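You operate a simulated robot arm through the tools that you are given. There is no shell and no other tool.

Carry out the task below with a simulated two-armed robot. There is one attempt and no reset: what you move stays moved.

TASK
Scrub the upturned red pail clean on the round yellow brush.
Fine: run the water by the yellow swing handle and turn it off again; the pail stays on the brush; leave the other dirty pail. Where these are worked on the way, their far stop is far enough and under half their travel is too little: yellow swing handle.

Only the result counts: the job must be done as asked and must still hold three seconds after the hand-in. Knocking over, shifting, dropping, spilling or breaking anything else fails it.

THE ROBOT
Two 7-joint arms with fingered hands on one trunk, on a base that drives. Base frame: it is fixed to the floor where the robot stands at the start and does not move with it; the origin is under the middle of the robot, x ahead of it, y to its left, z up; the surface under the hand at the start is at about z = 0.88. Readings come in m, rad, newtons and seconds.
The left shoulder is at the start at [0.042, 0.162, 1.061], the right one opposite. Places, roughly: brush seat in the grey wash tub [0.7, -0.3, 0.8]; steel crank arm [0.6, -0.6, 0.9]; yellow swing handle [0.5, -0.3, 0.9]. Payload 4 kg a hand.
Tool frame (each hand has its own): the origin (TCP) lies between the finger pads and is the grasp point; the fingertips stand 0.036 m ahead of it; z points along the fingers, y is the line along which they close. Largest opening 0.124 m; the body of the gripper starts 0.042 m behind the TCP. The gripper is a hand of 4 fingers: y runs from the thumb to the fingers, the wrist lies at [-0.015, -0.099, -0.189] in the tool frame, and closing takes about 1.5 s.
Orientation is that of the tool frame in the base frame, as a unit quaternion [x, y, z, w]. With the fingers straight down and the wrist toward the robot, the tool's x, y and z point along [0, 1, 0], [1, 0, 0] and [0, 0, -1] of the base frame.

THE INTERFACE
- The arms move only by the tool drive_tool. It takes "left_deltas", "right_deltas" or both (then of equal length, played together; a hand with none holds still); each is a list of rows, each a list of 7 numbers: the turn, a rotation vector about the tool's x, y, z in units of 4 degrees (1.0 is 4 degrees), then the shift along the tool's x, y, z in units of 50 mm (1.0 is 50 mm), then the gripper command, from -1 (shut) to 1 (fully open), values between in proportion. In form: [[rx, ry, rz, dx, dy, dz, hand], ...]. A call has 1 to 20 rows; each row shifts and turns the commanded pose from where the row before left it, along the tool's axes as they then stand. A call with a number of a shift or a turn outside -1 to 1 is refused whole. Each row takes 0.2 s and may step no farther than 0.05 m and 0.15 rad from the row before; otherwise, or with a gripper value out of range, the whole call is refused. Where a pose cannot be reached the arm comes as near as it can. A force on the tool above 90 N (or 10 N above the force at the start of the call, whichever is more), or a blocked arm, ends the call early, and 0.2 s more pass. The fingers move at their own pace (about 0.045 m/s each) and stop on an object; they squeeze with about 22 N. The grip force told is the motor's: it shows also when the fingers shut on nothing. Time passes only in rows, and 0.2 s behind the last, so rows that do not move let the fingers close. It gives the time, the measured TCP pose, the force on the tool (base axes), the opening and the grip force at its end, in the units of the frame above (readings bear some noise), with the torque about the TCP (base axes, N m) and any sound that the robot's microphone picked up.
- Cameras (640 x 400 px; columns grow to the right, rows downward): "scene" is now at [0.1488, -0.0252, 1.3009]; the picture's right is [-0.27, -0.96, 0.04], its down [-0.44, 0.08, -0.90] and it looks along [0.86, -0.26, -0.44] (base axes); focal length 214 px, centre (320, 200). "left" rides on the left gripper at [-0.075, -0.086, -0.123] in its tool frame; the picture's right is [-0.70, -0.34, 0.63], its down [0.64, -0.68, 0.35] and it looks along [0.32, 0.65, 0.69] (tool axes); focal length 275 px, centre (320, 200). "right" rides on the right gripper at [0.075, -0.086, -0.123] in its tool frame; the picture's right is [-0.70, 0.34, -0.63], its down [-0.64, -0.68, 0.35] and it looks along [-0.32, 0.65, 0.69] (tool axes); focal length 275 px, centre (320, 200). There is no depth. A picture from a camera that has moved, and an enlarged one, comes with that camera's place and axes in the base frame and with its lens.
- capture(camera): a new picture of that camera. No time passes.
- lift_body(by): slides the trunk up (or, below 0, down) by that many m; the arms and the scene camera ride with it, the base frame stays. It gives what a move gives, with no picture.
- base_move(legs): drives the robot by 1 to 6 legs, each [ahead, left, turn to the left] in m, m and rad, along the robot's own axes; the way and the turn of a leg run together, so that a leg with both is an arc; at most 1.5 m and 3.142 rad a leg. The arms and the cameras ride along, it lands a little off, and it stops where it bumps. It gives what a move gives.
- grasp_type(shape, hand): the hand has 4 fingers and takes this shape, open, in about a second: jaw (thumb against the fingers, like two jaws); tri (thumb and two fingers); tip (a fingertip pinch); poke (one finger out to press); point (the index stretched); flat (the hand flat); cup (the hand cupped); fist (a fist). The gripper value then closes the fingers along that shape, each until it touches; the sizes above hold for jaw. It gives what a move gives, with no picture.
- turn_head(pan, tilt): turns the head with the scene camera to pan (to the left, within 1.501 rad either way) and tilt (down, from -0.506 to 1.204), counted from straight ahead of the robot. It gives what a move gives.
- inspect(camera, box): a new picture of the part [left, top, right, bottom] of that camera's present view, enlarged. No time passes.
- sign_off(): hands the job in; it is judged then, once.

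Places have to be worked out from the pictures, the camera data and where the tool is seen. Open the grippers and draw the arms clear of the work before you hand the job in, unless the task says otherwise.

The tools are called after "Call:" by a JSON object that holds its "fn" and its "kwargs". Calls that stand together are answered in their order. drive_tool: Moves the arms, as the interface text tells. Its arguments: {"type":"object","properties":{"left_deltas":{"type":"array","items":{"type":"array","items":{"type":"number"}}},"right_deltas":{"type":"array","items":{"type":"array","items":{"type":"number"}}}},"required":[]} The other tools are called the same way: lift_body (by) slides the trunk up or down; grasp_type (shape, hand) gives the hand a shape; base_move (legs) drives the base; turn_head (pan, tilt) turns the head that bears the scene camera; capture (camera) takes a picture; inspect (camera, box) takes an enlarged picture of a part of a camera's view; sign_off () hands the job in.

At the start:

```text
clock: 0.0
left_tcp_pos: [0.7253, -0.0754, 1.2469]
left_ee_rot: [0.707, 0.707, 0.0, 0.0]
left_wrist_force: [-0.6, 0.5, -0.3]
left_ft_torque: [-0.01, 0.03, 0.01]
left_width: 0.1235
left_finger_force: 0.1
left_shape: jaw
right_tcp_pos: [0.4722, -0.7139, 1.2388]
right_ee_rot: [0.707, 0.707, 0.0, 0.0]
right_wrist_force: [-0.3, 0.1, 0.0]
right_ft_torque: [-0.01, 0.02, -0.05]
right_width: 0.1236
right_finger_force: 0.2
right_shape: jaw
trunk travel left (down, up): [-0.225, 0.253]
robot x, y, heading: [-0.0006, -0.0016, 0.007]
head pan, tilt: [-0.278, 0.311]
```

scene: 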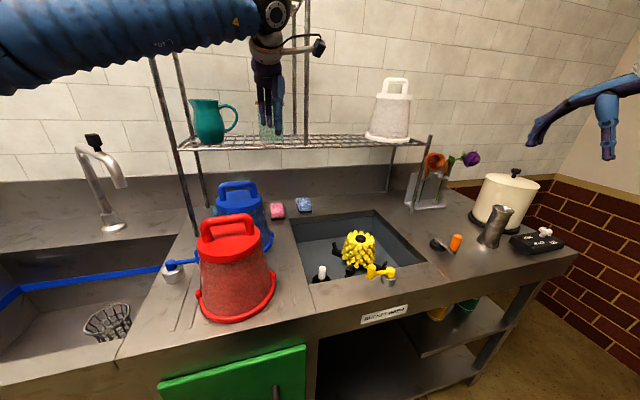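
right: 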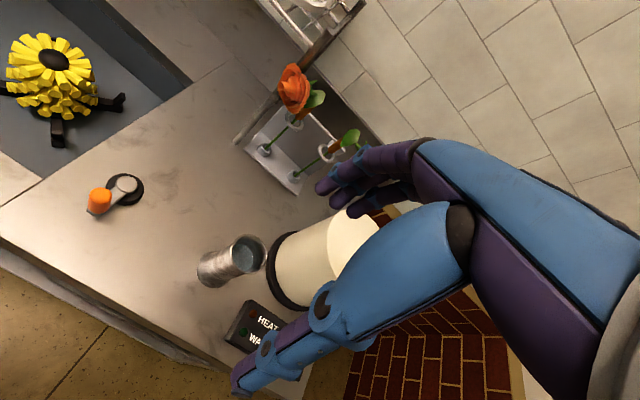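
left: 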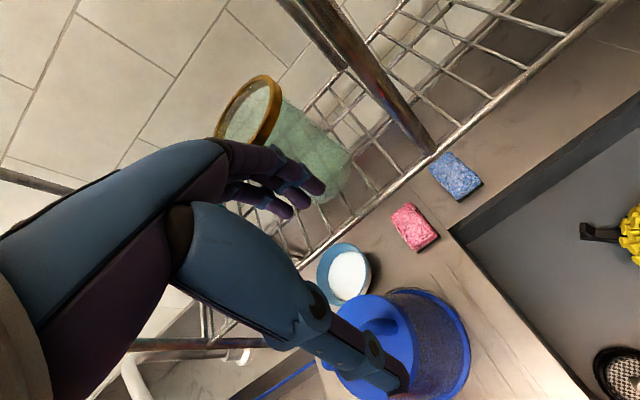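

The scene shows an upturned red pail left of the wash tub with a handle on top, a yellow brush in the tub, and a yellow swing handle at the tub's front edge. I look closer at these before moving.

Call:
{"fn": "inspect", "kwargs": {"camera": "scene", "box": [280, 190, 440, 300]}}

Call:
{"fn": "inspect", "kwargs": {"camera": "scene", "box": [150, 170, 310, 330]}}

Call:
{"fn": "inspect", "kwargs": {"camera": "scene", "box": [400, 160, 600, 270]}}

```text
3.64 times, centred on (360, 245) of scene
camera zoom: at [0.1488, -0.0252, 1.3009], right [-0.27, -0.96, 0.04], down [-0.44, 0.08, -0.9], along [0.86, -0.26, -0.44], focal length 780 px, centre (174, 36)
```

zoom: 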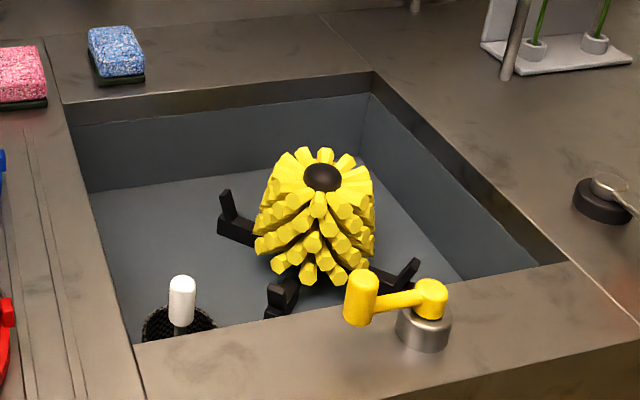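

```text
2.50 times, centred on (230, 250) of scene
camera zoom: at [0.1488, -0.0252, 1.3009], right [-0.27, -0.96, 0.04], down [-0.44, 0.08, -0.9], along [0.86, -0.26, -0.44], focal length 536 px, centre (545, 75)
```

zoom: 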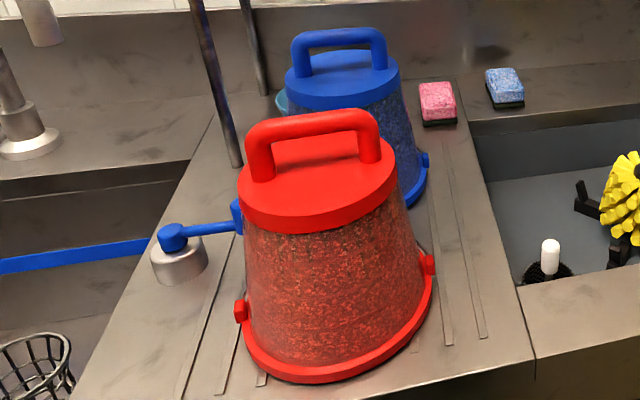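

```text
3.20 times, centred on (500, 215) of scene
camera zoom: at [0.1488, -0.0252, 1.3009], right [-0.27, -0.96, 0.04], down [-0.44, 0.08, -0.9], along [0.86, -0.26, -0.44], focal length 686 px, centre (-256, 152)
```

zoom: 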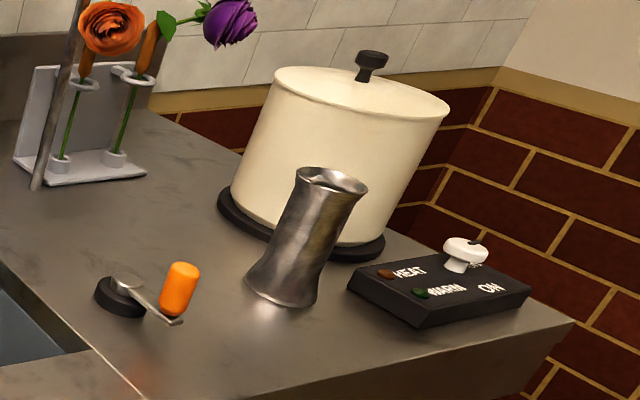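

Triangulating scene and right-hand views puts the brush top near [0.68, -0.336, 0.87], the pail near [0.53, 0.05] with its handle top near z = 1.08, and the crank knob near [0.52, -0.555, 0.93]. I zoom further on the brush seat, the yellow handle and the crank.

Call:
{"fn": "inspect", "kwargs": {"camera": "scene", "box": [324, 220, 404, 270]}}

Call:
{"fn": "inspect", "kwargs": {"camera": "scene", "box": [355, 250, 419, 290]}}

Call:
{"fn": "inspect", "kwargs": {"camera": "right", "box": [0, 20, 160, 120]}}

Call:
{"fn": "inspect", "kwargs": {"camera": "right", "box": [70, 150, 310, 300]}}

Call:
{"fn": "inspect", "kwargs": {"camera": "scene", "box": [185, 205, 281, 265]}}

```text
8.00 times, centred on (364, 245) of scene
camera zoom: at [0.1488, -0.0252, 1.3009], right [-0.27, -0.96, 0.04], down [-0.44, 0.08, -0.9], along [0.86, -0.26, -0.44], focal length 1716 px, centre (-32, -160)
```

zoom: 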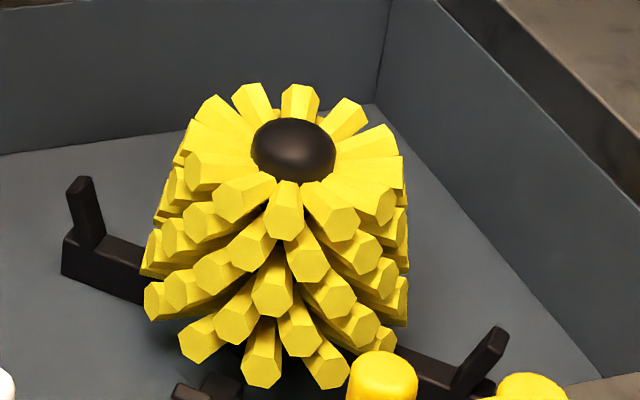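

```text
10.00 times, centred on (387, 270) of scene
camera zoom: at [0.1488, -0.0252, 1.3009], right [-0.27, -0.96, 0.04], down [-0.44, 0.08, -0.9], along [0.86, -0.26, -0.44], focal length 2145 px, centre (-350, -500)
```

zoom: 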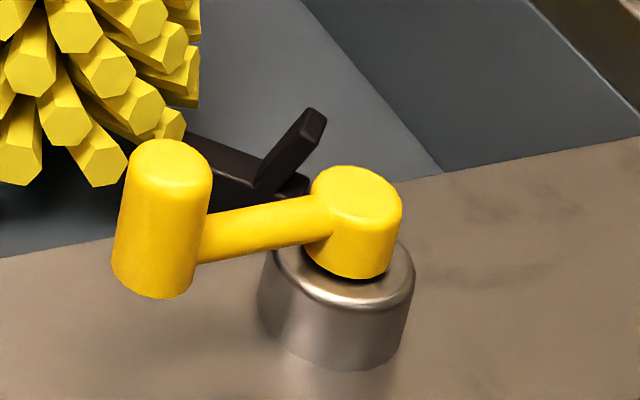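

```text
4.00 times, centred on (80, 70) of right
camera zoom: at [0.3854, -0.6381, 1.3606], right [0.34, -0.7, 0.63], down [-0.68, -0.64, -0.35], along [0.65, -0.32, -0.69], focal length 1101 px, centre (1280, 720)
```

zoom: 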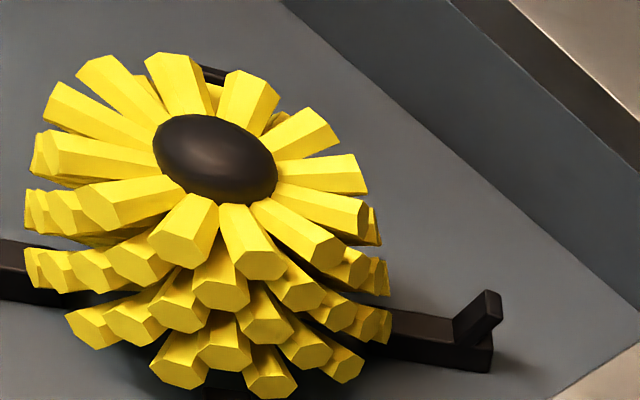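

```text
2.67 times, centred on (190, 225) of right
camera zoom: at [0.3854, -0.6381, 1.3606], right [0.34, -0.7, 0.63], down [-0.68, -0.64, -0.35], along [0.65, -0.32, -0.69], focal length 734 px, centre (667, 133)
```

zoom: 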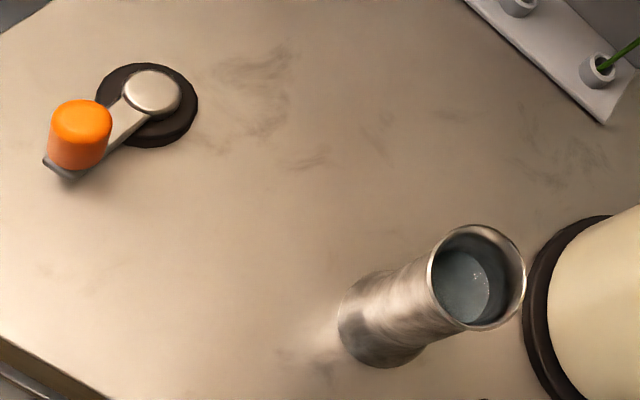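

```text
6.67 times, centred on (233, 235) of scene
camera zoom: at [0.1488, -0.0252, 1.3009], right [-0.27, -0.96, 0.04], down [-0.44, 0.08, -0.9], along [0.86, -0.26, -0.44], focal length 1430 px, centre (900, -33)
```

zoom: 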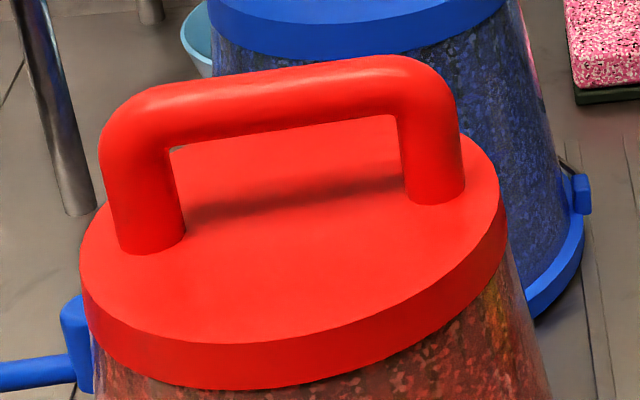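

The pail's handle bar runs nearly along y, and the seat has four diagonal guide lugs, so the default wrist orientation suits a right-hand grasp. The left hand is in the carry path near the rack post, so I first pull it back toward the robot, then left over the pail for a picture.

Call:
{"fn": "drive_tool", "kwargs": {"left_deltas": [[0, 0, 0, 0, -1, 0, 1], [0, 0, 0, 0, -1, 0, 1], [0, 0, 0, 0, -1, 0, 1], [0, 0, 0, 0, -1, 0, 1], [0, 0, 0, 0.9, -0.3, 0, 1], [0, 0, 0, 0.9, -0.2, 0, 1], [0, 0, 0, 0, 0, 0, 1]]}}

Call:
{"fn": "capture", "kwargs": {"camera": "left"}}

Call:
{"fn": "capture", "kwargs": {"camera": "scene"}}

```text
clock: 1.6
left_tcp_pos: [0.5008, 0.0143, 1.2459]
left_ee_rot: [0.707, 0.707, -0.001, -0.001]
left_wrist_force: [-0.7, 0.4, 1.6]
left_ft_torque: [0.03, 0.02, 0.01]
left_width: 0.1236
left_finger_force: 0.1
left_shape: jaw
right_tcp_pos: [0.4729, -0.7143, 1.2373]
right_ee_rot: [0.707, 0.707, 0.001, 0.0]
right_wrist_force: [0.3, -0.3, -1.2]
right_ft_torque: [0.01, -0.01, 0.0]
right_width: 0.1238
right_finger_force: 0.1
right_shape: jaw
trunk travel left (down, up): [-0.225, 0.253]
robot x, y, heading: [-0.0025, 0.0025, -0.002]
head pan, tilt: [-0.278, 0.311]
```

```text
taken
camera left: at [0.4149, -0.0622, 1.3695], right [-0.34, -0.7, -0.63], down [-0.68, 0.65, -0.34], along [0.65, 0.32, -0.69], focal length 275 px, centre (320, 200)
```

left: 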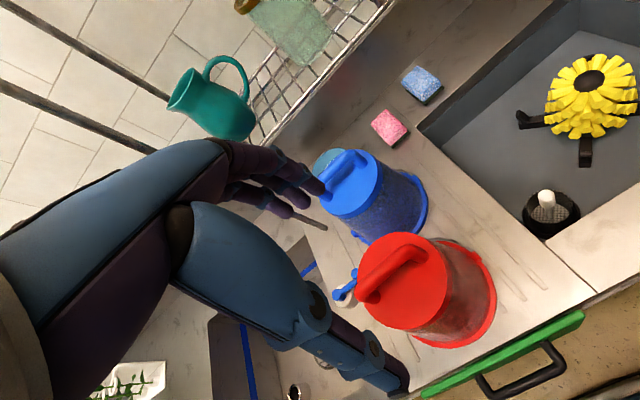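

```text
taken
camera scene: at [0.149, -0.026, 1.3009], right [-0.27, -0.96, 0.04], down [-0.44, 0.08, -0.9], along [0.86, -0.26, -0.44], focal length 214 px, centre (320, 200)
```

scene: 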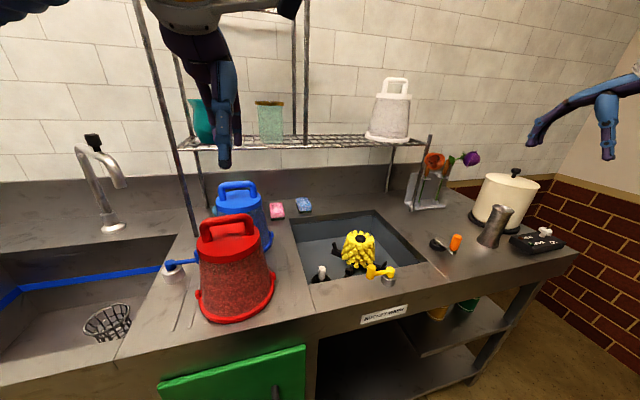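

Now the left camera sees both the red pail and the brush; I zoom in on each for triangulation.

Call:
{"fn": "inspect", "kwargs": {"camera": "left", "box": [340, 220, 516, 330]}}

Call:
{"fn": "inspect", "kwargs": {"camera": "left", "box": [480, 40, 640, 140]}}

Call:
{"fn": "inspect", "kwargs": {"camera": "left", "box": [480, 140, 640, 240]}}

Call:
{"fn": "inspect", "kwargs": {"camera": "left", "box": [360, 260, 520, 360]}}

```text
3.64 times, centred on (428, 275) of left
camera zoom: at [0.4149, -0.0622, 1.3695], right [-0.34, -0.7, -0.63], down [-0.68, 0.65, -0.34], along [0.65, 0.32, -0.69], focal length 1001 px, centre (-73, -73)
```

zoom: 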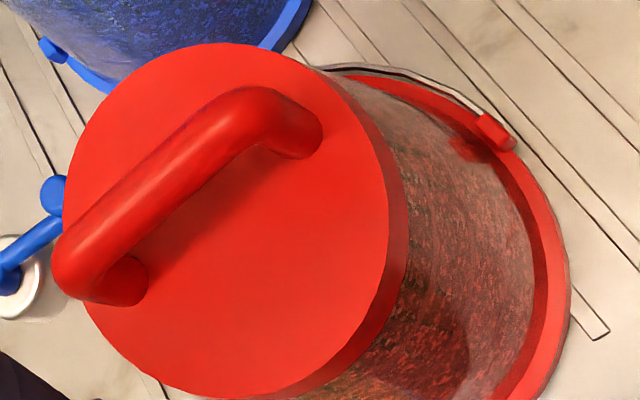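

```text
4.00 times, centred on (560, 90) of left
camera zoom: at [0.4149, -0.0622, 1.3695], right [-0.34, -0.7, -0.63], down [-0.68, 0.65, -0.34], along [0.65, 0.32, -0.69], focal length 1101 px, centre (-640, 640)
```

zoom: 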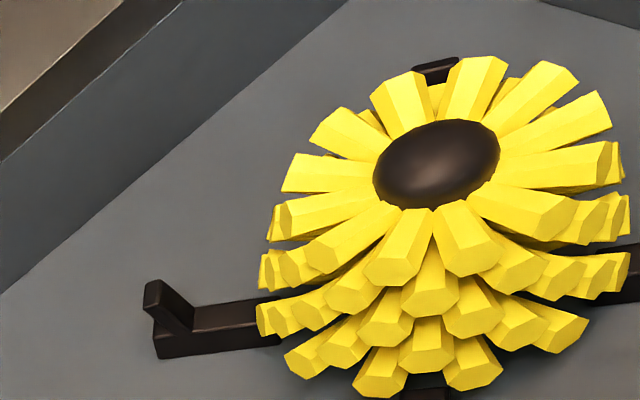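

```text
4.00 times, centred on (560, 190) of left
camera zoom: at [0.4149, -0.0622, 1.3695], right [-0.34, -0.7, -0.63], down [-0.68, 0.65, -0.34], along [0.65, 0.32, -0.69], focal length 1101 px, centre (-640, 240)
```

zoom: 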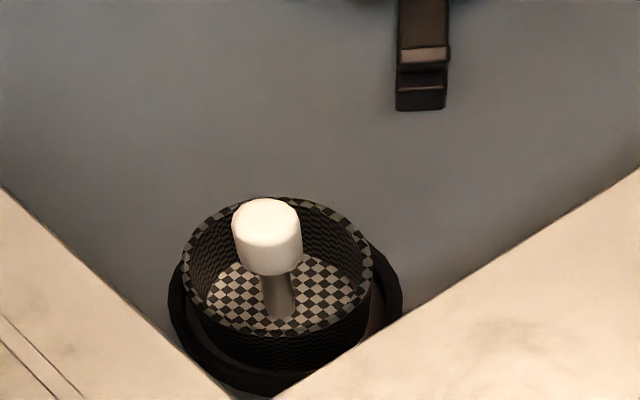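

```text
4.00 times, centred on (440, 310) of left
camera zoom: at [0.4149, -0.0622, 1.3695], right [-0.34, -0.7, -0.63], down [-0.68, 0.65, -0.34], along [0.65, 0.32, -0.69], focal length 1101 px, centre (-160, -240)
```

zoom: 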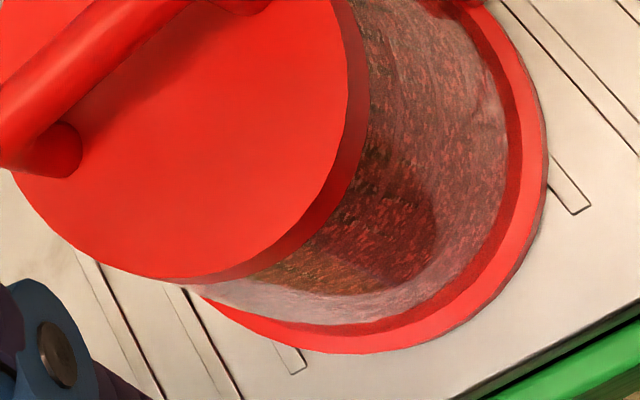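

The pail handle triangulates to about [0.534, 0.043], bar at z ≈ 1.075 and along y; brush axis is about [0.678, -0.339]. I send the left hand off to the left and bring the right hand toward the pail at travel height.

Call:
{"fn": "drive_tool", "kwargs": {"left_deltas": [[0, 0, 0, 1, 0, 0, 1], [0, 0, 0, 1, 0, 0, 1], [0, 0, 0, 1, 0, 0, 1], [0, 0, 0, 1, 0, 0, 1], [0, 0, 0, 1, 0, 0, 1], [0, 0, 0, 1, 0, 0, 1], [0, 0, 0, 1, 0, 0, 1], [0, 0, 0, 1, 0, 0, 1], [0, 0, 0, 1, 0, 0, 1], [0, 0, 0, 1, 0, 0, 1], [0, 0, 0, 0, 0, 0, 1], [0, 0, 0, 0, 0, 0, 1]], "right_deltas": [[0, 0, 0, 0.8, 0.5, 0, 1], [0, 0, 0, 0.8, 0.5, 0, 1], [0, 0, 0, 1, 0, 0, 1], [0, 0, 0, 1, 0, 0, 1], [0, 0, 0, 1, 0, 0, 1], [0, 0, 0, 1, 0, 0, 1], [0, 0, 0, 1, 0, 0, 1], [0, 0, 0, 1, 0, 0, 1], [0, 0, 0, 1, 0, 0, 1], [0, 0, 0, 1, 0, 0, 1], [0, 0, 0, 1, 0, 0, 1], [0, 0, 0, 1, 0, 0, 1]]}}

Call:
{"fn": "capture", "kwargs": {"camera": "scene"}}

Call:
{"fn": "capture", "kwargs": {"camera": "right"}}

```text
clock: 4.2
left_tcp_pos: [0.4991, 0.5189, 1.2468]
left_ee_rot: [0.707, 0.707, -0.001, 0.0]
left_wrist_force: [0.0, -0.7, -0.8]
left_ft_torque: [-0.03, 0.05, -0.01]
left_width: 0.1236
left_finger_force: 0.0
left_shape: jaw
right_tcp_pos: [0.5211, -0.1318, 1.2377]
right_ee_rot: [0.707, 0.707, -0.002, 0.0]
right_wrist_force: [1.1, 0.0, 0.1]
right_ft_torque: [0.0, 0.01, 0.03]
right_width: 0.1238
right_finger_force: 0.0
right_shape: jaw
trunk travel left (down, up): [-0.225, 0.253]
robot x, y, heading: [-0.0026, 0.0004, 0.0]
head pan, tilt: [-0.278, 0.311]
```

```text
taken
camera scene: at [0.1493, -0.0227, 1.3008], right [-0.27, -0.96, 0.04], down [-0.44, 0.08, -0.9], along [0.86, -0.26, -0.44], focal length 214 px, centre (320, 200)
```

scene: 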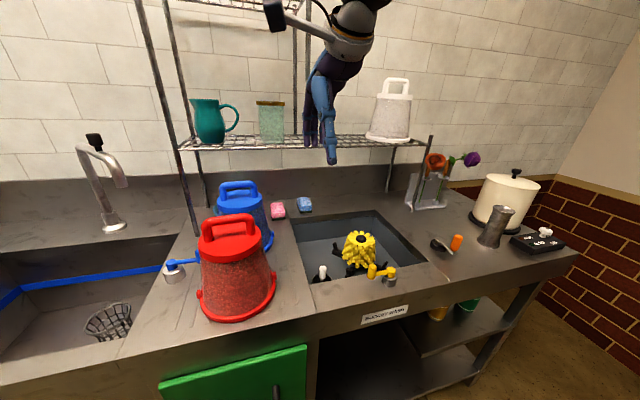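

```text
taken
camera right: at [0.4339, -0.0561, 1.361], right [0.34, -0.7, 0.63], down [-0.68, -0.65, -0.34], along [0.65, -0.32, -0.69], focal length 275 px, centre (320, 200)
```

right: 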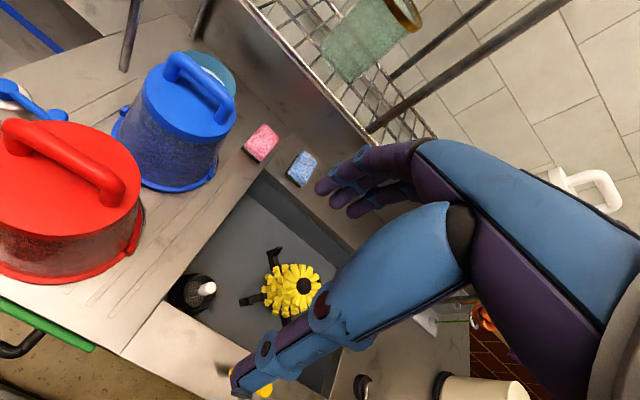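

The right camera now sees the pail well; I zoom on its handle for one more fix of its position.

Call:
{"fn": "inspect", "kwargs": {"camera": "right", "box": [0, 110, 160, 210]}}

Call:
{"fn": "inspect", "kwargs": {"camera": "scene", "box": [185, 205, 281, 265]}}

```text
4.00 times, centred on (80, 160) of right
camera zoom: at [0.4339, -0.0561, 1.361], right [0.34, -0.7, 0.63], down [-0.68, -0.65, -0.34], along [0.65, -0.32, -0.69], focal length 1101 px, centre (1280, 360)
```

zoom: 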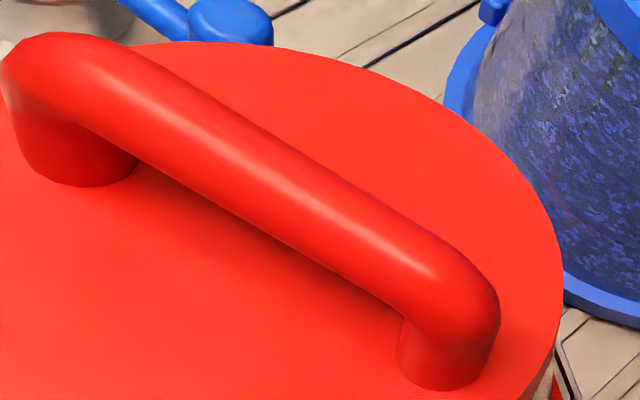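

```text
6.67 times, centred on (233, 235) of scene
camera zoom: at [0.1493, -0.0227, 1.3008], right [-0.27, -0.96, 0.04], down [-0.44, 0.08, -0.9], along [0.86, -0.26, -0.44], focal length 1430 px, centre (900, -33)
```

zoom: 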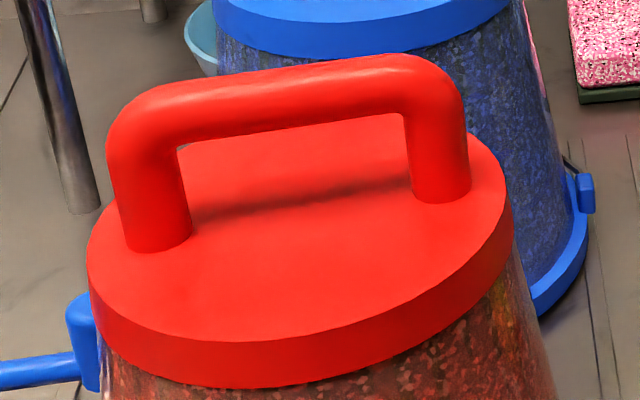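

The handle centre is about [0.536, 0.041] yawed roughly +6°. I move above it, turn the wrist to match, and check before descending.

Call:
{"fn": "drive_tool", "kwargs": {"right_deltas": [[0, 0, 0, 0.87, 0.075, 0, 1], [0, 0, 0, 0.87, 0.075, 0, 1], [0, 0, 0, 0.87, 0.075, 0, 1], [0, 0, 0, 0.87, 0.075, 0, 1], [0, 0, -0.75, 0, 0, 0, 1], [0, 0, -0.75, 0, 0, 0, 1], [0, 0, 0, 0, 0, 0.8, 1], [0, 0, 0, 0, 0, 0, 1], [0, 0, 0, 0, 0, 0, 1]]}}

Call:
{"fn": "capture", "kwargs": {"camera": "right"}}

Call:
{"fn": "capture", "kwargs": {"camera": "scene"}}

```text
clock: 6.2
left_tcp_pos: [0.4988, 0.5171, 1.2474]
left_ee_rot: [0.707, 0.707, 0.0, 0.0]
left_wrist_force: [0.3, 0.0, 0.2]
left_ft_torque: [-0.03, 0.04, 0.01]
left_width: 0.1236
left_finger_force: 0.0
left_shape: jaw
right_tcp_pos: [0.5313, -0.0123, 1.1996]
right_ee_rot: [0.669, 0.743, 0.0, 0.0]
right_wrist_force: [-0.2, 0.2, 0.1]
right_ft_torque: [0.0, 0.01, -0.01]
right_width: 0.124
right_finger_force: 0.0
right_shape: jaw
right hand out of reach, approached as far as the arm can: row 3, 4
trunk travel left (down, up): [-0.225, 0.253]
robot x, y, heading: [0.0041, -0.0002, -0.001]
head pan, tilt: [-0.278, 0.311]
```

```text
taken
camera right: at [0.4361, 0.0536, 1.322], right [0.41, -0.66, 0.63], down [-0.61, -0.71, -0.35], along [0.68, -0.25, -0.69], focal length 275 px, centre (320, 200)
```

right: 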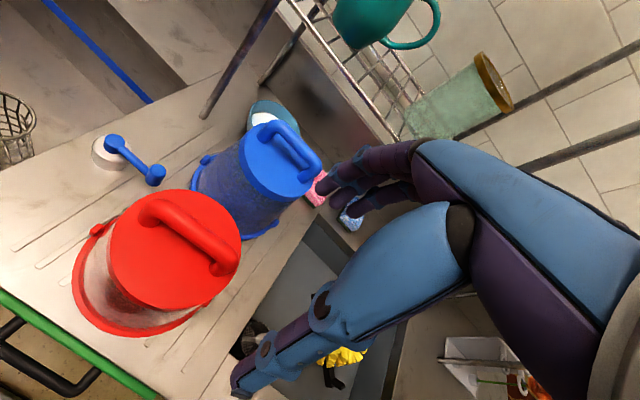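

```text
taken
camera scene: at [0.1484, -0.0244, 1.301], right [-0.27, -0.96, 0.04], down [-0.44, 0.08, -0.9], along [0.86, -0.26, -0.44], focal length 214 px, centre (320, 200)
```

scene: 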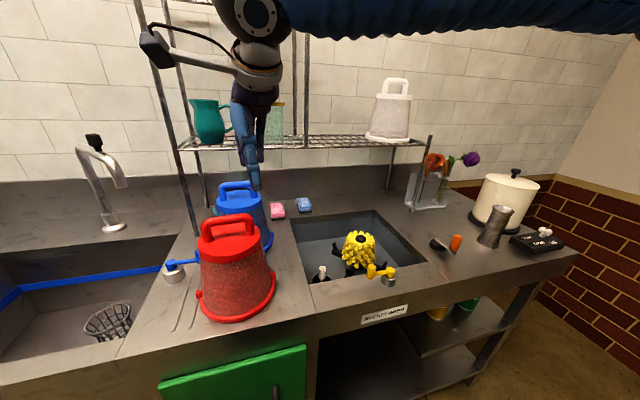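

The right arm ran out of reach inward at y ≈ -0.01. I drive the base back 0.08 m and left 0.12 m so the pail, brush and crank all lie in the right arm's comfortable range.

Call:
{"fn": "base_move", "kwargs": {"legs": [[-0.08, 0.12, 0]]}}

Call:
{"fn": "capture", "kwargs": {"camera": "scene"}}

Call:
{"fn": "capture", "kwargs": {"camera": "right"}}

```text
clock: 7.6
left_tcp_pos: [0.4183, 0.6394, 1.2468]
left_ee_rot: [0.708, 0.707, 0.0, 0.0]
left_wrist_force: [-0.6, 0.4, 0.0]
left_ft_torque: [-0.02, 0.02, 0.0]
left_width: 0.124
left_finger_force: 0.1
left_shape: jaw
right_tcp_pos: [0.4489, 0.1114, 1.2005]
right_ee_rot: [0.67, 0.743, 0.0, 0.0]
right_wrist_force: [-1.0, 0.0, 0.1]
right_ft_torque: [-0.04, -0.02, -0.01]
right_width: 0.1239
right_finger_force: 0.0
right_shape: jaw
trunk travel left (down, up): [-0.225, 0.253]
robot x, y, heading: [-0.0805, 0.1207, -0.0]
head pan, tilt: [-0.278, 0.311]
```

```text
taken
camera scene: at [0.0667, 0.0993, 1.3011], right [-0.27, -0.96, 0.04], down [-0.44, 0.08, -0.9], along [0.86, -0.26, -0.44], focal length 214 px, centre (320, 200)
```

scene: 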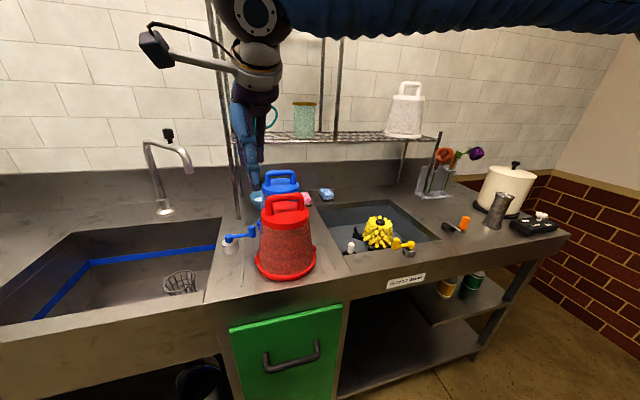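

```text
taken
camera right: at [0.3544, 0.177, 1.3224], right [0.41, -0.66, 0.64], down [-0.61, -0.71, -0.34], along [0.68, -0.25, -0.69], focal length 275 px, centre (320, 200)
```

right: 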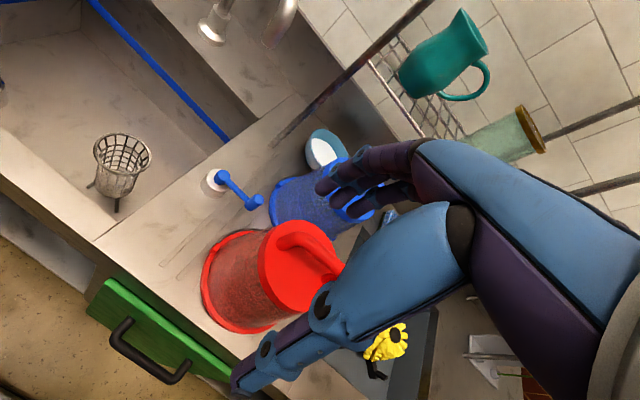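

The base landed as asked. Now I shift the right hand over the handle centre at [0.5355, 0.041], staying at z = 1.2.

Call:
{"fn": "drive_tool", "kwargs": {"right_deltas": [[0, 0, 0, -0.527, 0.525, 0, 1], [0, 0, 0, -0.527, 0.525, 0, 1], [0, 0, 0, -0.527, 0.525, 0, 1], [0, 0, 0, 0, 0, 0, 1], [0, 0, 0, 0, 0, 0, 1]]}}

Call:
{"fn": "capture", "kwargs": {"camera": "right"}}

Call:
{"fn": "inspect", "kwargs": {"camera": "scene", "box": [200, 90, 360, 290]}}

```text
clock: 8.8
left_tcp_pos: [0.4199, 0.6376, 1.2477]
left_ee_rot: [0.708, 0.706, 0.0, 0.0]
left_wrist_force: [-0.5, 0.0, 0.0]
left_ft_torque: [-0.03, 0.0, 0.02]
left_width: 0.1237
left_finger_force: 0.0
left_shape: jaw
right_tcp_pos: [0.5382, 0.0359, 1.1984]
right_ee_rot: [0.669, 0.743, 0.0, 0.0]
right_wrist_force: [-0.9, -0.8, 0.2]
right_ft_torque: [0.02, 0.01, 0.01]
right_width: 0.1241
right_finger_force: 0.1
right_shape: jaw
trunk travel left (down, up): [-0.225, 0.253]
robot x, y, heading: [-0.0796, 0.1227, -0.002]
head pan, tilt: [-0.278, 0.311]
```

```text
taken
camera right: at [0.443, 0.1032, 1.3212], right [0.41, -0.66, 0.63], down [-0.61, -0.71, -0.35], along [0.68, -0.25, -0.69], focal length 275 px, centre (320, 200)
```

right: 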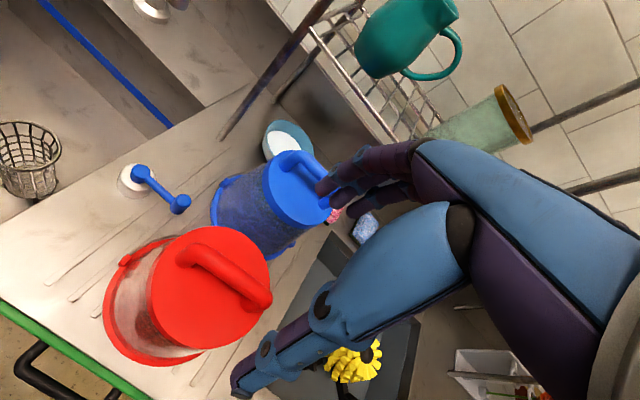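

```text
2.00 times, centred on (280, 190) of scene
camera zoom: at [0.068, 0.097, 1.3009], right [-0.27, -0.96, 0.04], down [-0.44, 0.09, -0.9], along [0.86, -0.26, -0.44], focal length 429 px, centre (400, 220)
```

zoom: 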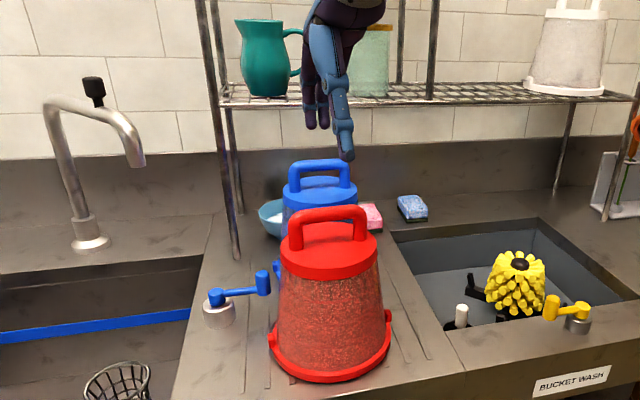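

TCP is within a few mm of the handle centre. I descend in steps to z ≈ 1.087 so the fingertips straddle the bar just above the disc.

Call:
{"fn": "drive_tool", "kwargs": {"right_deltas": [[0, 0, 0, 0.05, 0, 0.5, 1], [0, 0, 0, 0.05, 0, 0.5, 1], [0, 0, 0, 0, 0, 0.5, 1], [0, 0, 0, 0, 0, 0.4, 1], [0, 0, 0, 0, 0, 0.33, 1], [0, 0, 0, 0, 0, 0, 1]]}}

Call:
{"fn": "capture", "kwargs": {"camera": "right"}}

Call:
{"fn": "inspect", "kwargs": {"camera": "scene", "box": [220, 140, 340, 290]}}

```text
clock: 10.2
left_tcp_pos: [0.4181, 0.6386, 1.2474]
left_ee_rot: [0.708, 0.706, 0.0, 0.0]
left_wrist_force: [1.4, 0.2, 0.5]
left_ft_torque: [0.0, 0.02, -0.02]
left_width: 0.1237
left_finger_force: 0.0
left_shape: jaw
right_tcp_pos: [0.5342, 0.0431, 1.0868]
right_ee_rot: [0.669, 0.743, 0.0, -0.001]
right_wrist_force: [0.0, 0.4, -1.0]
right_ft_torque: [-0.01, 0.03, 0.01]
right_width: 0.124
right_finger_force: 0.1
right_shape: jaw
trunk travel left (down, up): [-0.225, 0.253]
robot x, y, heading: [-0.0838, 0.122, -0.001]
head pan, tilt: [-0.278, 0.311]
```

```text
taken
camera right: at [0.4404, 0.1092, 1.2094], right [0.41, -0.66, 0.63], down [-0.61, -0.71, -0.35], along [0.68, -0.25, -0.69], focal length 275 px, centre (320, 200)
```

right: 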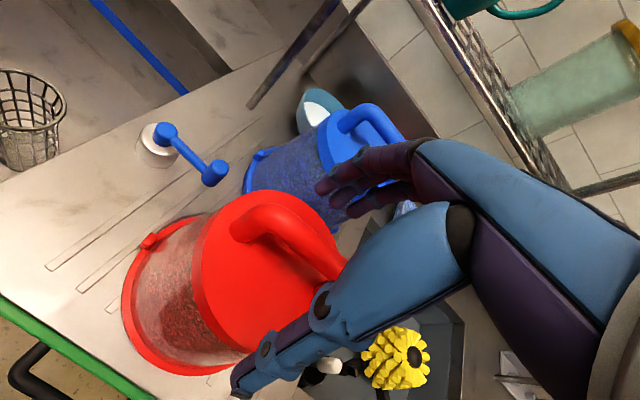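

```text
2.67 times, centred on (280, 215) of scene
camera zoom: at [0.0674, 0.0975, 1.3011], right [-0.27, -0.96, 0.04], down [-0.44, 0.08, -0.9], along [0.86, -0.26, -0.44], focal length 572 px, centre (427, 160)
```

zoom: 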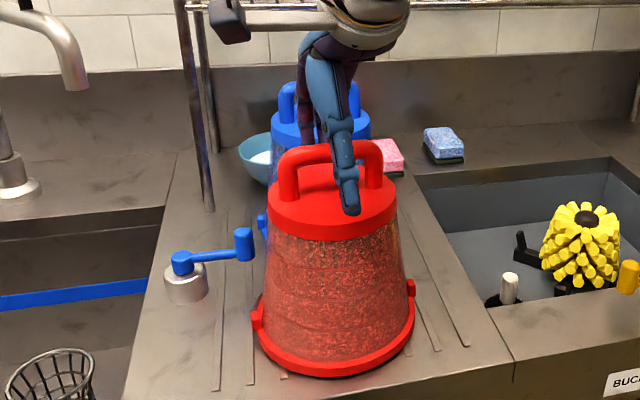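

The thumb is on the near side of the bar, fingers behind it. I close the hand and let it settle.

Call:
{"fn": "drive_tool", "kwargs": {"right_deltas": [[0, 0, 0, 0, 0, 0, -1], [0, 0, 0, 0, 0, 0, -1], [0, 0, 0, 0, 0, 0, -1], [0, 0, 0, 0, 0, 0, -1], [0, 0, 0, 0, 0, 0, -1], [0, 0, 0, 0, 0, 0, -1], [0, 0, 0, 0, 0, 0, -1], [0, 0, 0, 0, 0, 0, -1], [0, 0, 0, 0, 0, 0, -1]]}}

Call:
{"fn": "capture", "kwargs": {"camera": "right"}}

Call:
{"fn": "inspect", "kwargs": {"camera": "scene", "box": [220, 140, 340, 290]}}

```text
clock: 12.2
left_tcp_pos: [0.4199, 0.638, 1.2489]
left_ee_rot: [0.708, 0.706, 0.001, 0.0]
left_wrist_force: [-0.5, 0.7, -0.8]
left_ft_torque: [-0.01, 0.0, 0.0]
left_width: 0.1239
left_finger_force: 0.1
left_shape: jaw
right_tcp_pos: [0.5338, 0.0445, 1.0868]
right_ee_rot: [0.67, 0.742, 0.0, 0.0]
right_wrist_force: [-0.2, 0.3, 0.4]
right_ft_torque: [0.04, -0.15, 0.01]
right_width: 0.0077
right_finger_force: 22.1
right_shape: jaw
trunk travel left (down, up): [-0.225, 0.253]
robot x, y, heading: [-0.0794, 0.119, -0.007]
head pan, tilt: [-0.278, 0.311]
```

```text
taken
camera right: at [0.4408, 0.1092, 1.2093], right [0.41, -0.66, 0.63], down [-0.61, -0.71, -0.35], along [0.68, -0.25, -0.69], focal length 275 px, centre (320, 200)
```

right: 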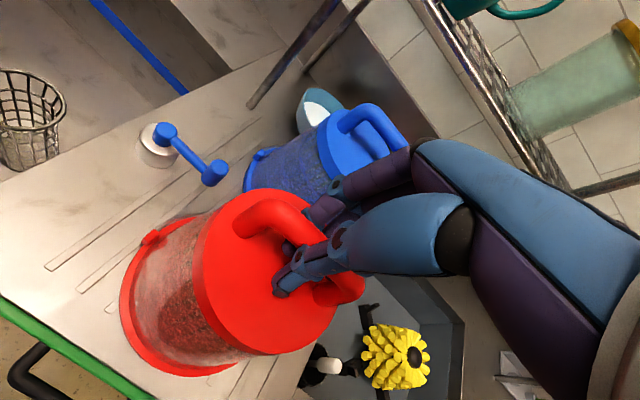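

```text
2.67 times, centred on (280, 215) of scene
camera zoom: at [0.0678, 0.0975, 1.3009], right [-0.27, -0.96, 0.04], down [-0.44, 0.08, -0.9], along [0.86, -0.26, -0.44], focal length 572 px, centre (427, 160)
```

zoom: 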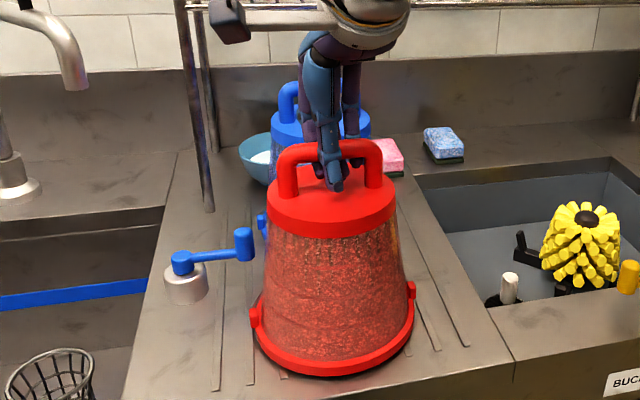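

The fingers closed around the bar (they curl beneath it). I test with a small slow lift.

Call:
{"fn": "drive_tool", "kwargs": {"right_deltas": [[0, 0, 0, 0, 0, -0.2, -1], [0, 0, 0, 0, 0, -0.3, -1], [0, 0, 0, 0, 0, -0.4, -1], [0, 0, 0, 0, 0, 0, -1], [0, 0, 0, 0, 0, 0, -1]]}}

Call:
{"fn": "inspect", "kwargs": {"camera": "scene", "box": [220, 140, 340, 290]}}

Call:
{"fn": "capture", "kwargs": {"camera": "right"}}

```text
clock: 13.4
left_tcp_pos: [0.4195, 0.6387, 1.2482]
left_ee_rot: [0.708, 0.706, 0.0, 0.0]
left_wrist_force: [-0.3, 0.2, -1.1]
left_ft_torque: [-0.01, -0.02, 0.0]
left_width: 0.1237
left_finger_force: 0.1
left_shape: jaw
right_tcp_pos: [0.535, 0.0424, 1.1325]
right_ee_rot: [0.67, 0.743, 0.0, 0.0]
right_wrist_force: [0.0, 0.3, -2.7]
right_ft_torque: [-0.04, 0.02, -0.02]
right_width: 0.006
right_finger_force: 21.8
right_shape: jaw
trunk travel left (down, up): [-0.225, 0.253]
robot x, y, heading: [-0.0806, 0.1222, 0.001]
head pan, tilt: [-0.278, 0.311]
```

```text
2.67 times, centred on (280, 215) of scene
camera zoom: at [0.0676, 0.0975, 1.301], right [-0.27, -0.96, 0.04], down [-0.44, 0.08, -0.9], along [0.86, -0.26, -0.44], focal length 572 px, centre (427, 160)
```

zoom: 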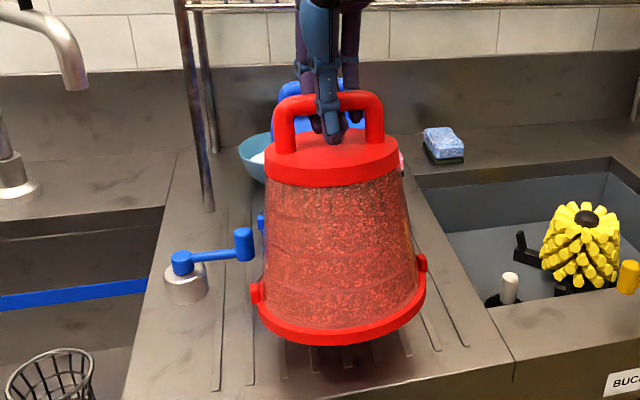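

```text
taken
camera right: at [0.4406, 0.1091, 1.2553], right [0.41, -0.66, 0.63], down [-0.61, -0.71, -0.35], along [0.68, -0.25, -0.69], focal length 275 px, centre (320, 200)
```

right: 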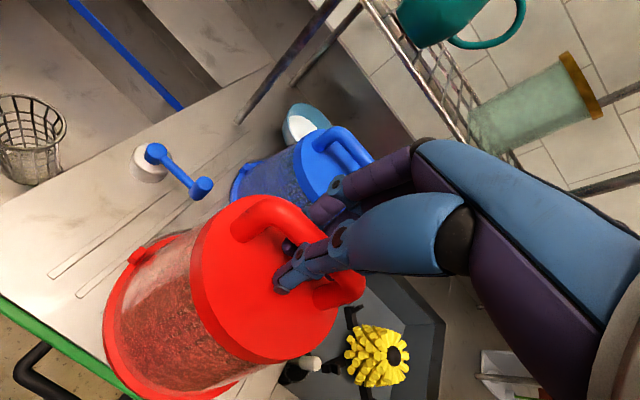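

The pail lifts cleanly and hangs level. I raise it another 0.12 m, turn it back 6°, and carry it along -y toward the brush line at x ≈ 0.535.

Call:
{"fn": "drive_tool", "kwargs": {"right_deltas": [[0, 0, 0, 0, 0, -0.6, -1], [0, 0, 0, 0, 0, -0.6, -1], [0, 0, 0, 0, 0, -0.6, -1], [0, 0, 0, 0, 0, -0.6, -1], [0, 0, 0.75, 0, 0, 0, -1], [0, 0, 0.75, 0, 0, 0, -1], [0, 0, 0, -0.4, 0, 0, -1], [0, 0, 0, -0.7, 0, 0, -1], [0, 0, 0, -0.8, 0, 0, -1], [0, 0, 0, -0.8, 0, 0, -1], [0, 0, 0, -0.8, 0, 0, -1], [0, 0, 0, -0.8, 0, 0, -1], [0, 0, 0, -0.8, 0, 0, -1], [0, 0, 0, -0.8, 0, 0, -1], [0, 0, 0, -0.7, 0, 0, -1], [0, 0, 0, -0.6, 0, 0, -1], [0, 0, 0, -0.4, 0, 0, -1], [0, 0, 0, 0, 0, 0, -1], [0, 0, 0, 0, 0, 0, -1]]}}

Call:
{"fn": "capture", "kwargs": {"camera": "scene"}}

Call:
{"fn": "capture", "kwargs": {"camera": "right"}}

```text
clock: 17.4
left_tcp_pos: [0.4195, 0.6375, 1.2484]
left_ee_rot: [0.708, 0.706, 0.0, 0.0]
left_wrist_force: [-1.1, -0.2, -0.5]
left_ft_torque: [-0.03, 0.0, -0.01]
left_width: 0.1237
left_finger_force: 0.1
left_shape: jaw
right_tcp_pos: [0.5345, -0.3372, 1.252]
right_ee_rot: [0.708, 0.706, 0.0, -0.001]
right_wrist_force: [-0.3, 0.8, -3.0]
right_ft_torque: [-0.02, -0.05, 0.01]
right_width: 0.0058
right_finger_force: 22.0
right_shape: jaw
trunk travel left (down, up): [-0.225, 0.253]
robot x, y, heading: [-0.0815, 0.1274, -0.003]
head pan, tilt: [-0.278, 0.311]
```

```text
taken
camera scene: at [0.0678, 0.097, 1.3009], right [-0.27, -0.96, 0.04], down [-0.44, 0.09, -0.9], along [0.86, -0.26, -0.44], focal length 214 px, centre (320, 200)
```

scene: 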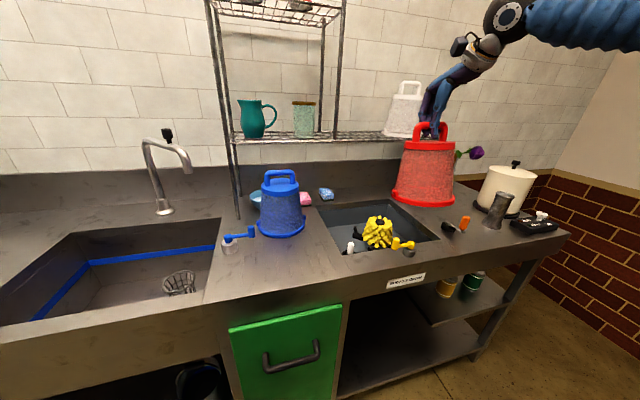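

```text
taken
camera right: at [0.4476, -0.2614, 1.3752], right [0.34, -0.7, 0.63], down [-0.68, -0.64, -0.35], along [0.65, -0.32, -0.69], focal length 275 px, centre (320, 200)
```

right: 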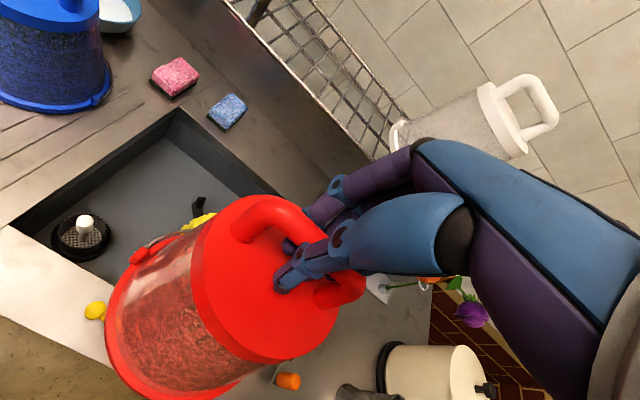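

The pail hangs level beside the brush line. I move forward toward x ≈ 0.64 slowly and check clearance to the shelf.

Call:
{"fn": "drive_tool", "kwargs": {"right_deltas": [[0, 0, 0, 0, 0.4, 0, -1], [0, 0, 0, 0, 0.6, 0, -1], [0, 0, 0, 0, 0.6, 0.2, -1], [0, 0, 0, 0, 0.5, 0.2, -1], [0, 0, 0, 0, 0, 0, -1], [0, 0, 0, 0, 0, 0, -1]]}}

Call:
{"fn": "capture", "kwargs": {"camera": "scene"}}

Call:
{"fn": "capture", "kwargs": {"camera": "right"}}

Call:
{"fn": "inspect", "kwargs": {"camera": "scene", "box": [330, 80, 490, 270]}}

```text
clock: 18.8
left_tcp_pos: [0.4207, 0.639, 1.2481]
left_ee_rot: [0.708, 0.706, 0.0, 0.0]
left_wrist_force: [-0.9, 0.7, 0.2]
left_ft_torque: [-0.04, 0.0, 0.02]
left_width: 0.1238
left_finger_force: 0.2
left_shape: jaw
right_tcp_pos: [0.6399, -0.335, 1.2319]
right_ee_rot: [0.708, 0.706, 0.0, -0.001]
right_wrist_force: [-0.8, 1.2, -1.8]
right_ft_torque: [-0.02, -0.02, -0.02]
right_width: 0.0058
right_finger_force: 22.6
right_shape: jaw
trunk travel left (down, up): [-0.225, 0.253]
robot x, y, heading: [-0.0785, 0.1213, -0.005]
head pan, tilt: [-0.278, 0.311]
```

```text
taken
camera scene: at [0.0684, 0.0975, 1.3008], right [-0.27, -0.96, 0.04], down [-0.44, 0.08, -0.9], along [0.86, -0.26, -0.44], focal length 214 px, centre (320, 200)
```

scene: 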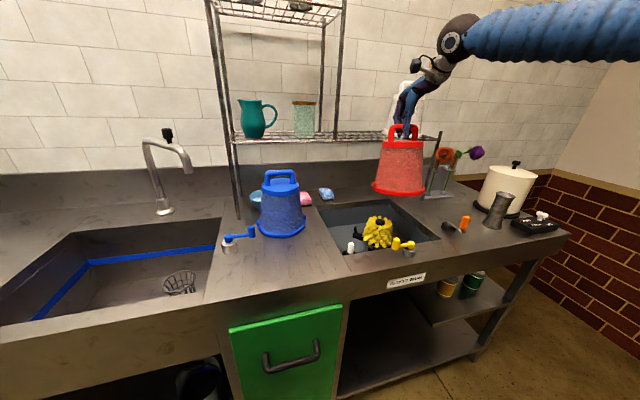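

```text
taken
camera right: at [0.5539, -0.2587, 1.3556], right [0.34, -0.7, 0.63], down [-0.68, -0.64, -0.34], along [0.65, -0.32, -0.69], focal length 275 px, centre (320, 200)
```

right: 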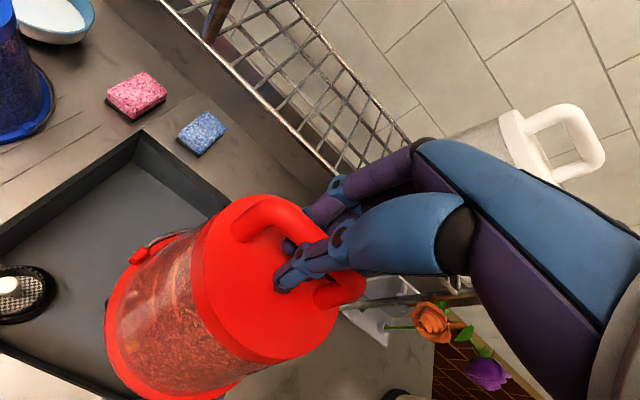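

```text
2.11 times, centred on (410, 175) of scene
camera zoom: at [0.0684, 0.0975, 1.3008], right [-0.27, -0.96, 0.04], down [-0.44, 0.08, -0.9], along [0.86, -0.26, -0.44], focal length 452 px, centre (130, 253)
```

zoom: 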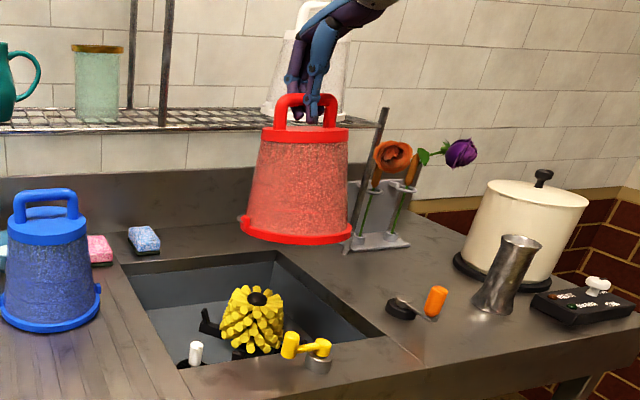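

Nearly over the brush; I check how far the shelf's front edge is from the hand before the last forward step.

Call:
{"fn": "inspect", "kwargs": {"camera": "right", "box": [160, 0, 480, 200]}}

Call:
{"fn": "inspect", "kwargs": {"camera": "scene", "box": [360, 80, 456, 140]}}

```text
2.00 times, centred on (320, 100) of right
camera zoom: at [0.5539, -0.2587, 1.3556], right [0.34, -0.7, 0.63], down [-0.68, -0.64, -0.34], along [0.65, -0.32, -0.69], focal length 551 px, centre (320, 400)
```

zoom: 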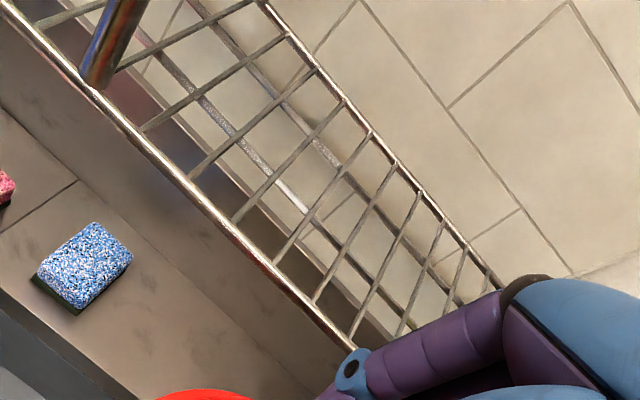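

```text
6.67 times, centred on (408, 110) of scene
camera zoom: at [0.0684, 0.0975, 1.3008], right [-0.27, -0.96, 0.04], down [-0.44, 0.08, -0.9], along [0.86, -0.26, -0.44], focal length 1430 px, centre (-267, 800)
```

zoom: 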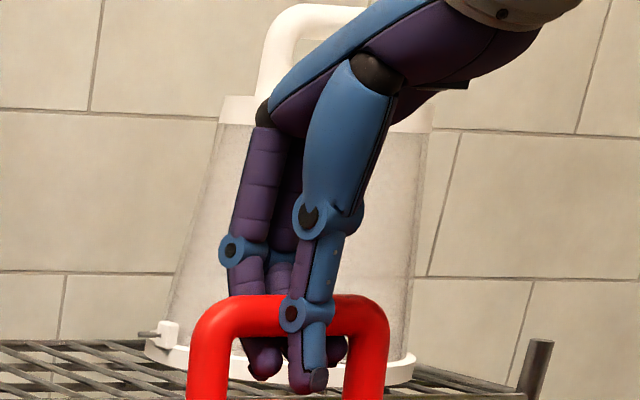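

The shelf rail is at about x = 0.787, so clearance is fine. The pail looks tilted a few degrees about x (right side high); I zoom to measure it.

Call:
{"fn": "inspect", "kwargs": {"camera": "scene", "box": [360, 115, 440, 205]}}

```text
4.44 times, centred on (400, 160) of scene
camera zoom: at [0.0684, 0.0975, 1.3008], right [-0.27, -0.96, 0.04], down [-0.44, 0.08, -0.9], along [0.86, -0.26, -0.44], focal length 953 px, centre (-36, 378)
```

zoom: 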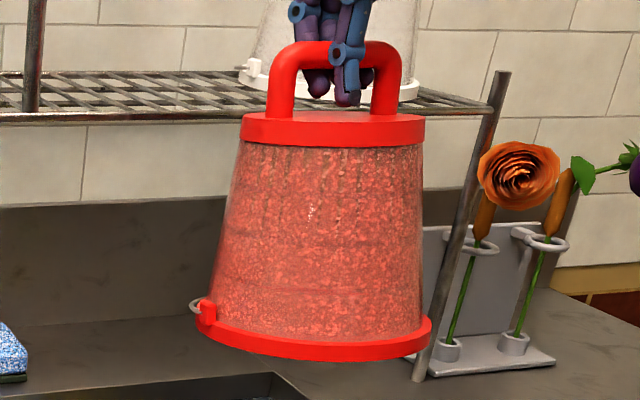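

The pail hangs with about 6° of tilt about x. I rotate the wrist +6° about the tool y axis to level it, then look again.

Call:
{"fn": "drive_tool", "kwargs": {"right_deltas": [[0, 0.75, 0, 0, 0, 0, -1], [0, 0.75, 0, 0, 0, 0, -1], [0, 0, 0, 0, 0, 0, -1], [0, 0, 0, 0, 0, 0, -1]]}}

Call:
{"fn": "inspect", "kwargs": {"camera": "scene", "box": [360, 115, 440, 205]}}

```text
clock: 19.8
left_tcp_pos: [0.4188, 0.6391, 1.2466]
left_ee_rot: [0.709, 0.706, -0.001, 0.0]
left_wrist_force: [0.2, -0.2, -0.3]
left_ft_torque: [0.02, -0.06, 0.0]
left_width: 0.1237
left_finger_force: 0.1
left_shape: jaw
right_tcp_pos: [0.6395, -0.3356, 1.2329]
right_ee_rot: [0.707, 0.705, 0.037, -0.037]
right_wrist_force: [-0.8, 0.8, -1.6]
right_ft_torque: [-0.01, -0.02, 0.01]
right_width: 0.0059
right_finger_force: 22.0
right_shape: jaw
trunk travel left (down, up): [-0.225, 0.253]
robot x, y, heading: [-0.0797, 0.1183, -0.002]
head pan, tilt: [-0.278, 0.311]
```

```text
4.44 times, centred on (400, 160) of scene
camera zoom: at [0.0679, 0.0971, 1.3009], right [-0.27, -0.96, 0.04], down [-0.44, 0.09, -0.9], along [0.86, -0.26, -0.44], focal length 953 px, centre (-36, 378)
```

zoom: 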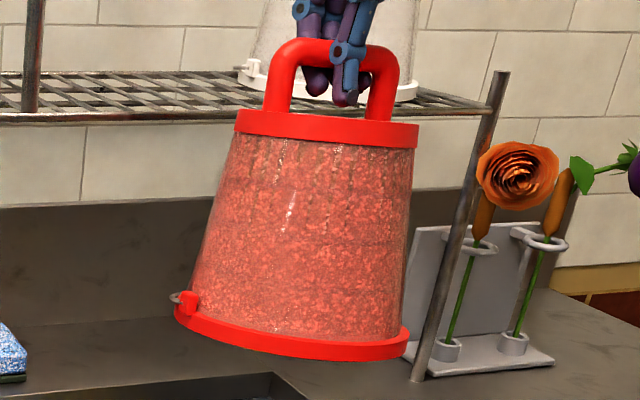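

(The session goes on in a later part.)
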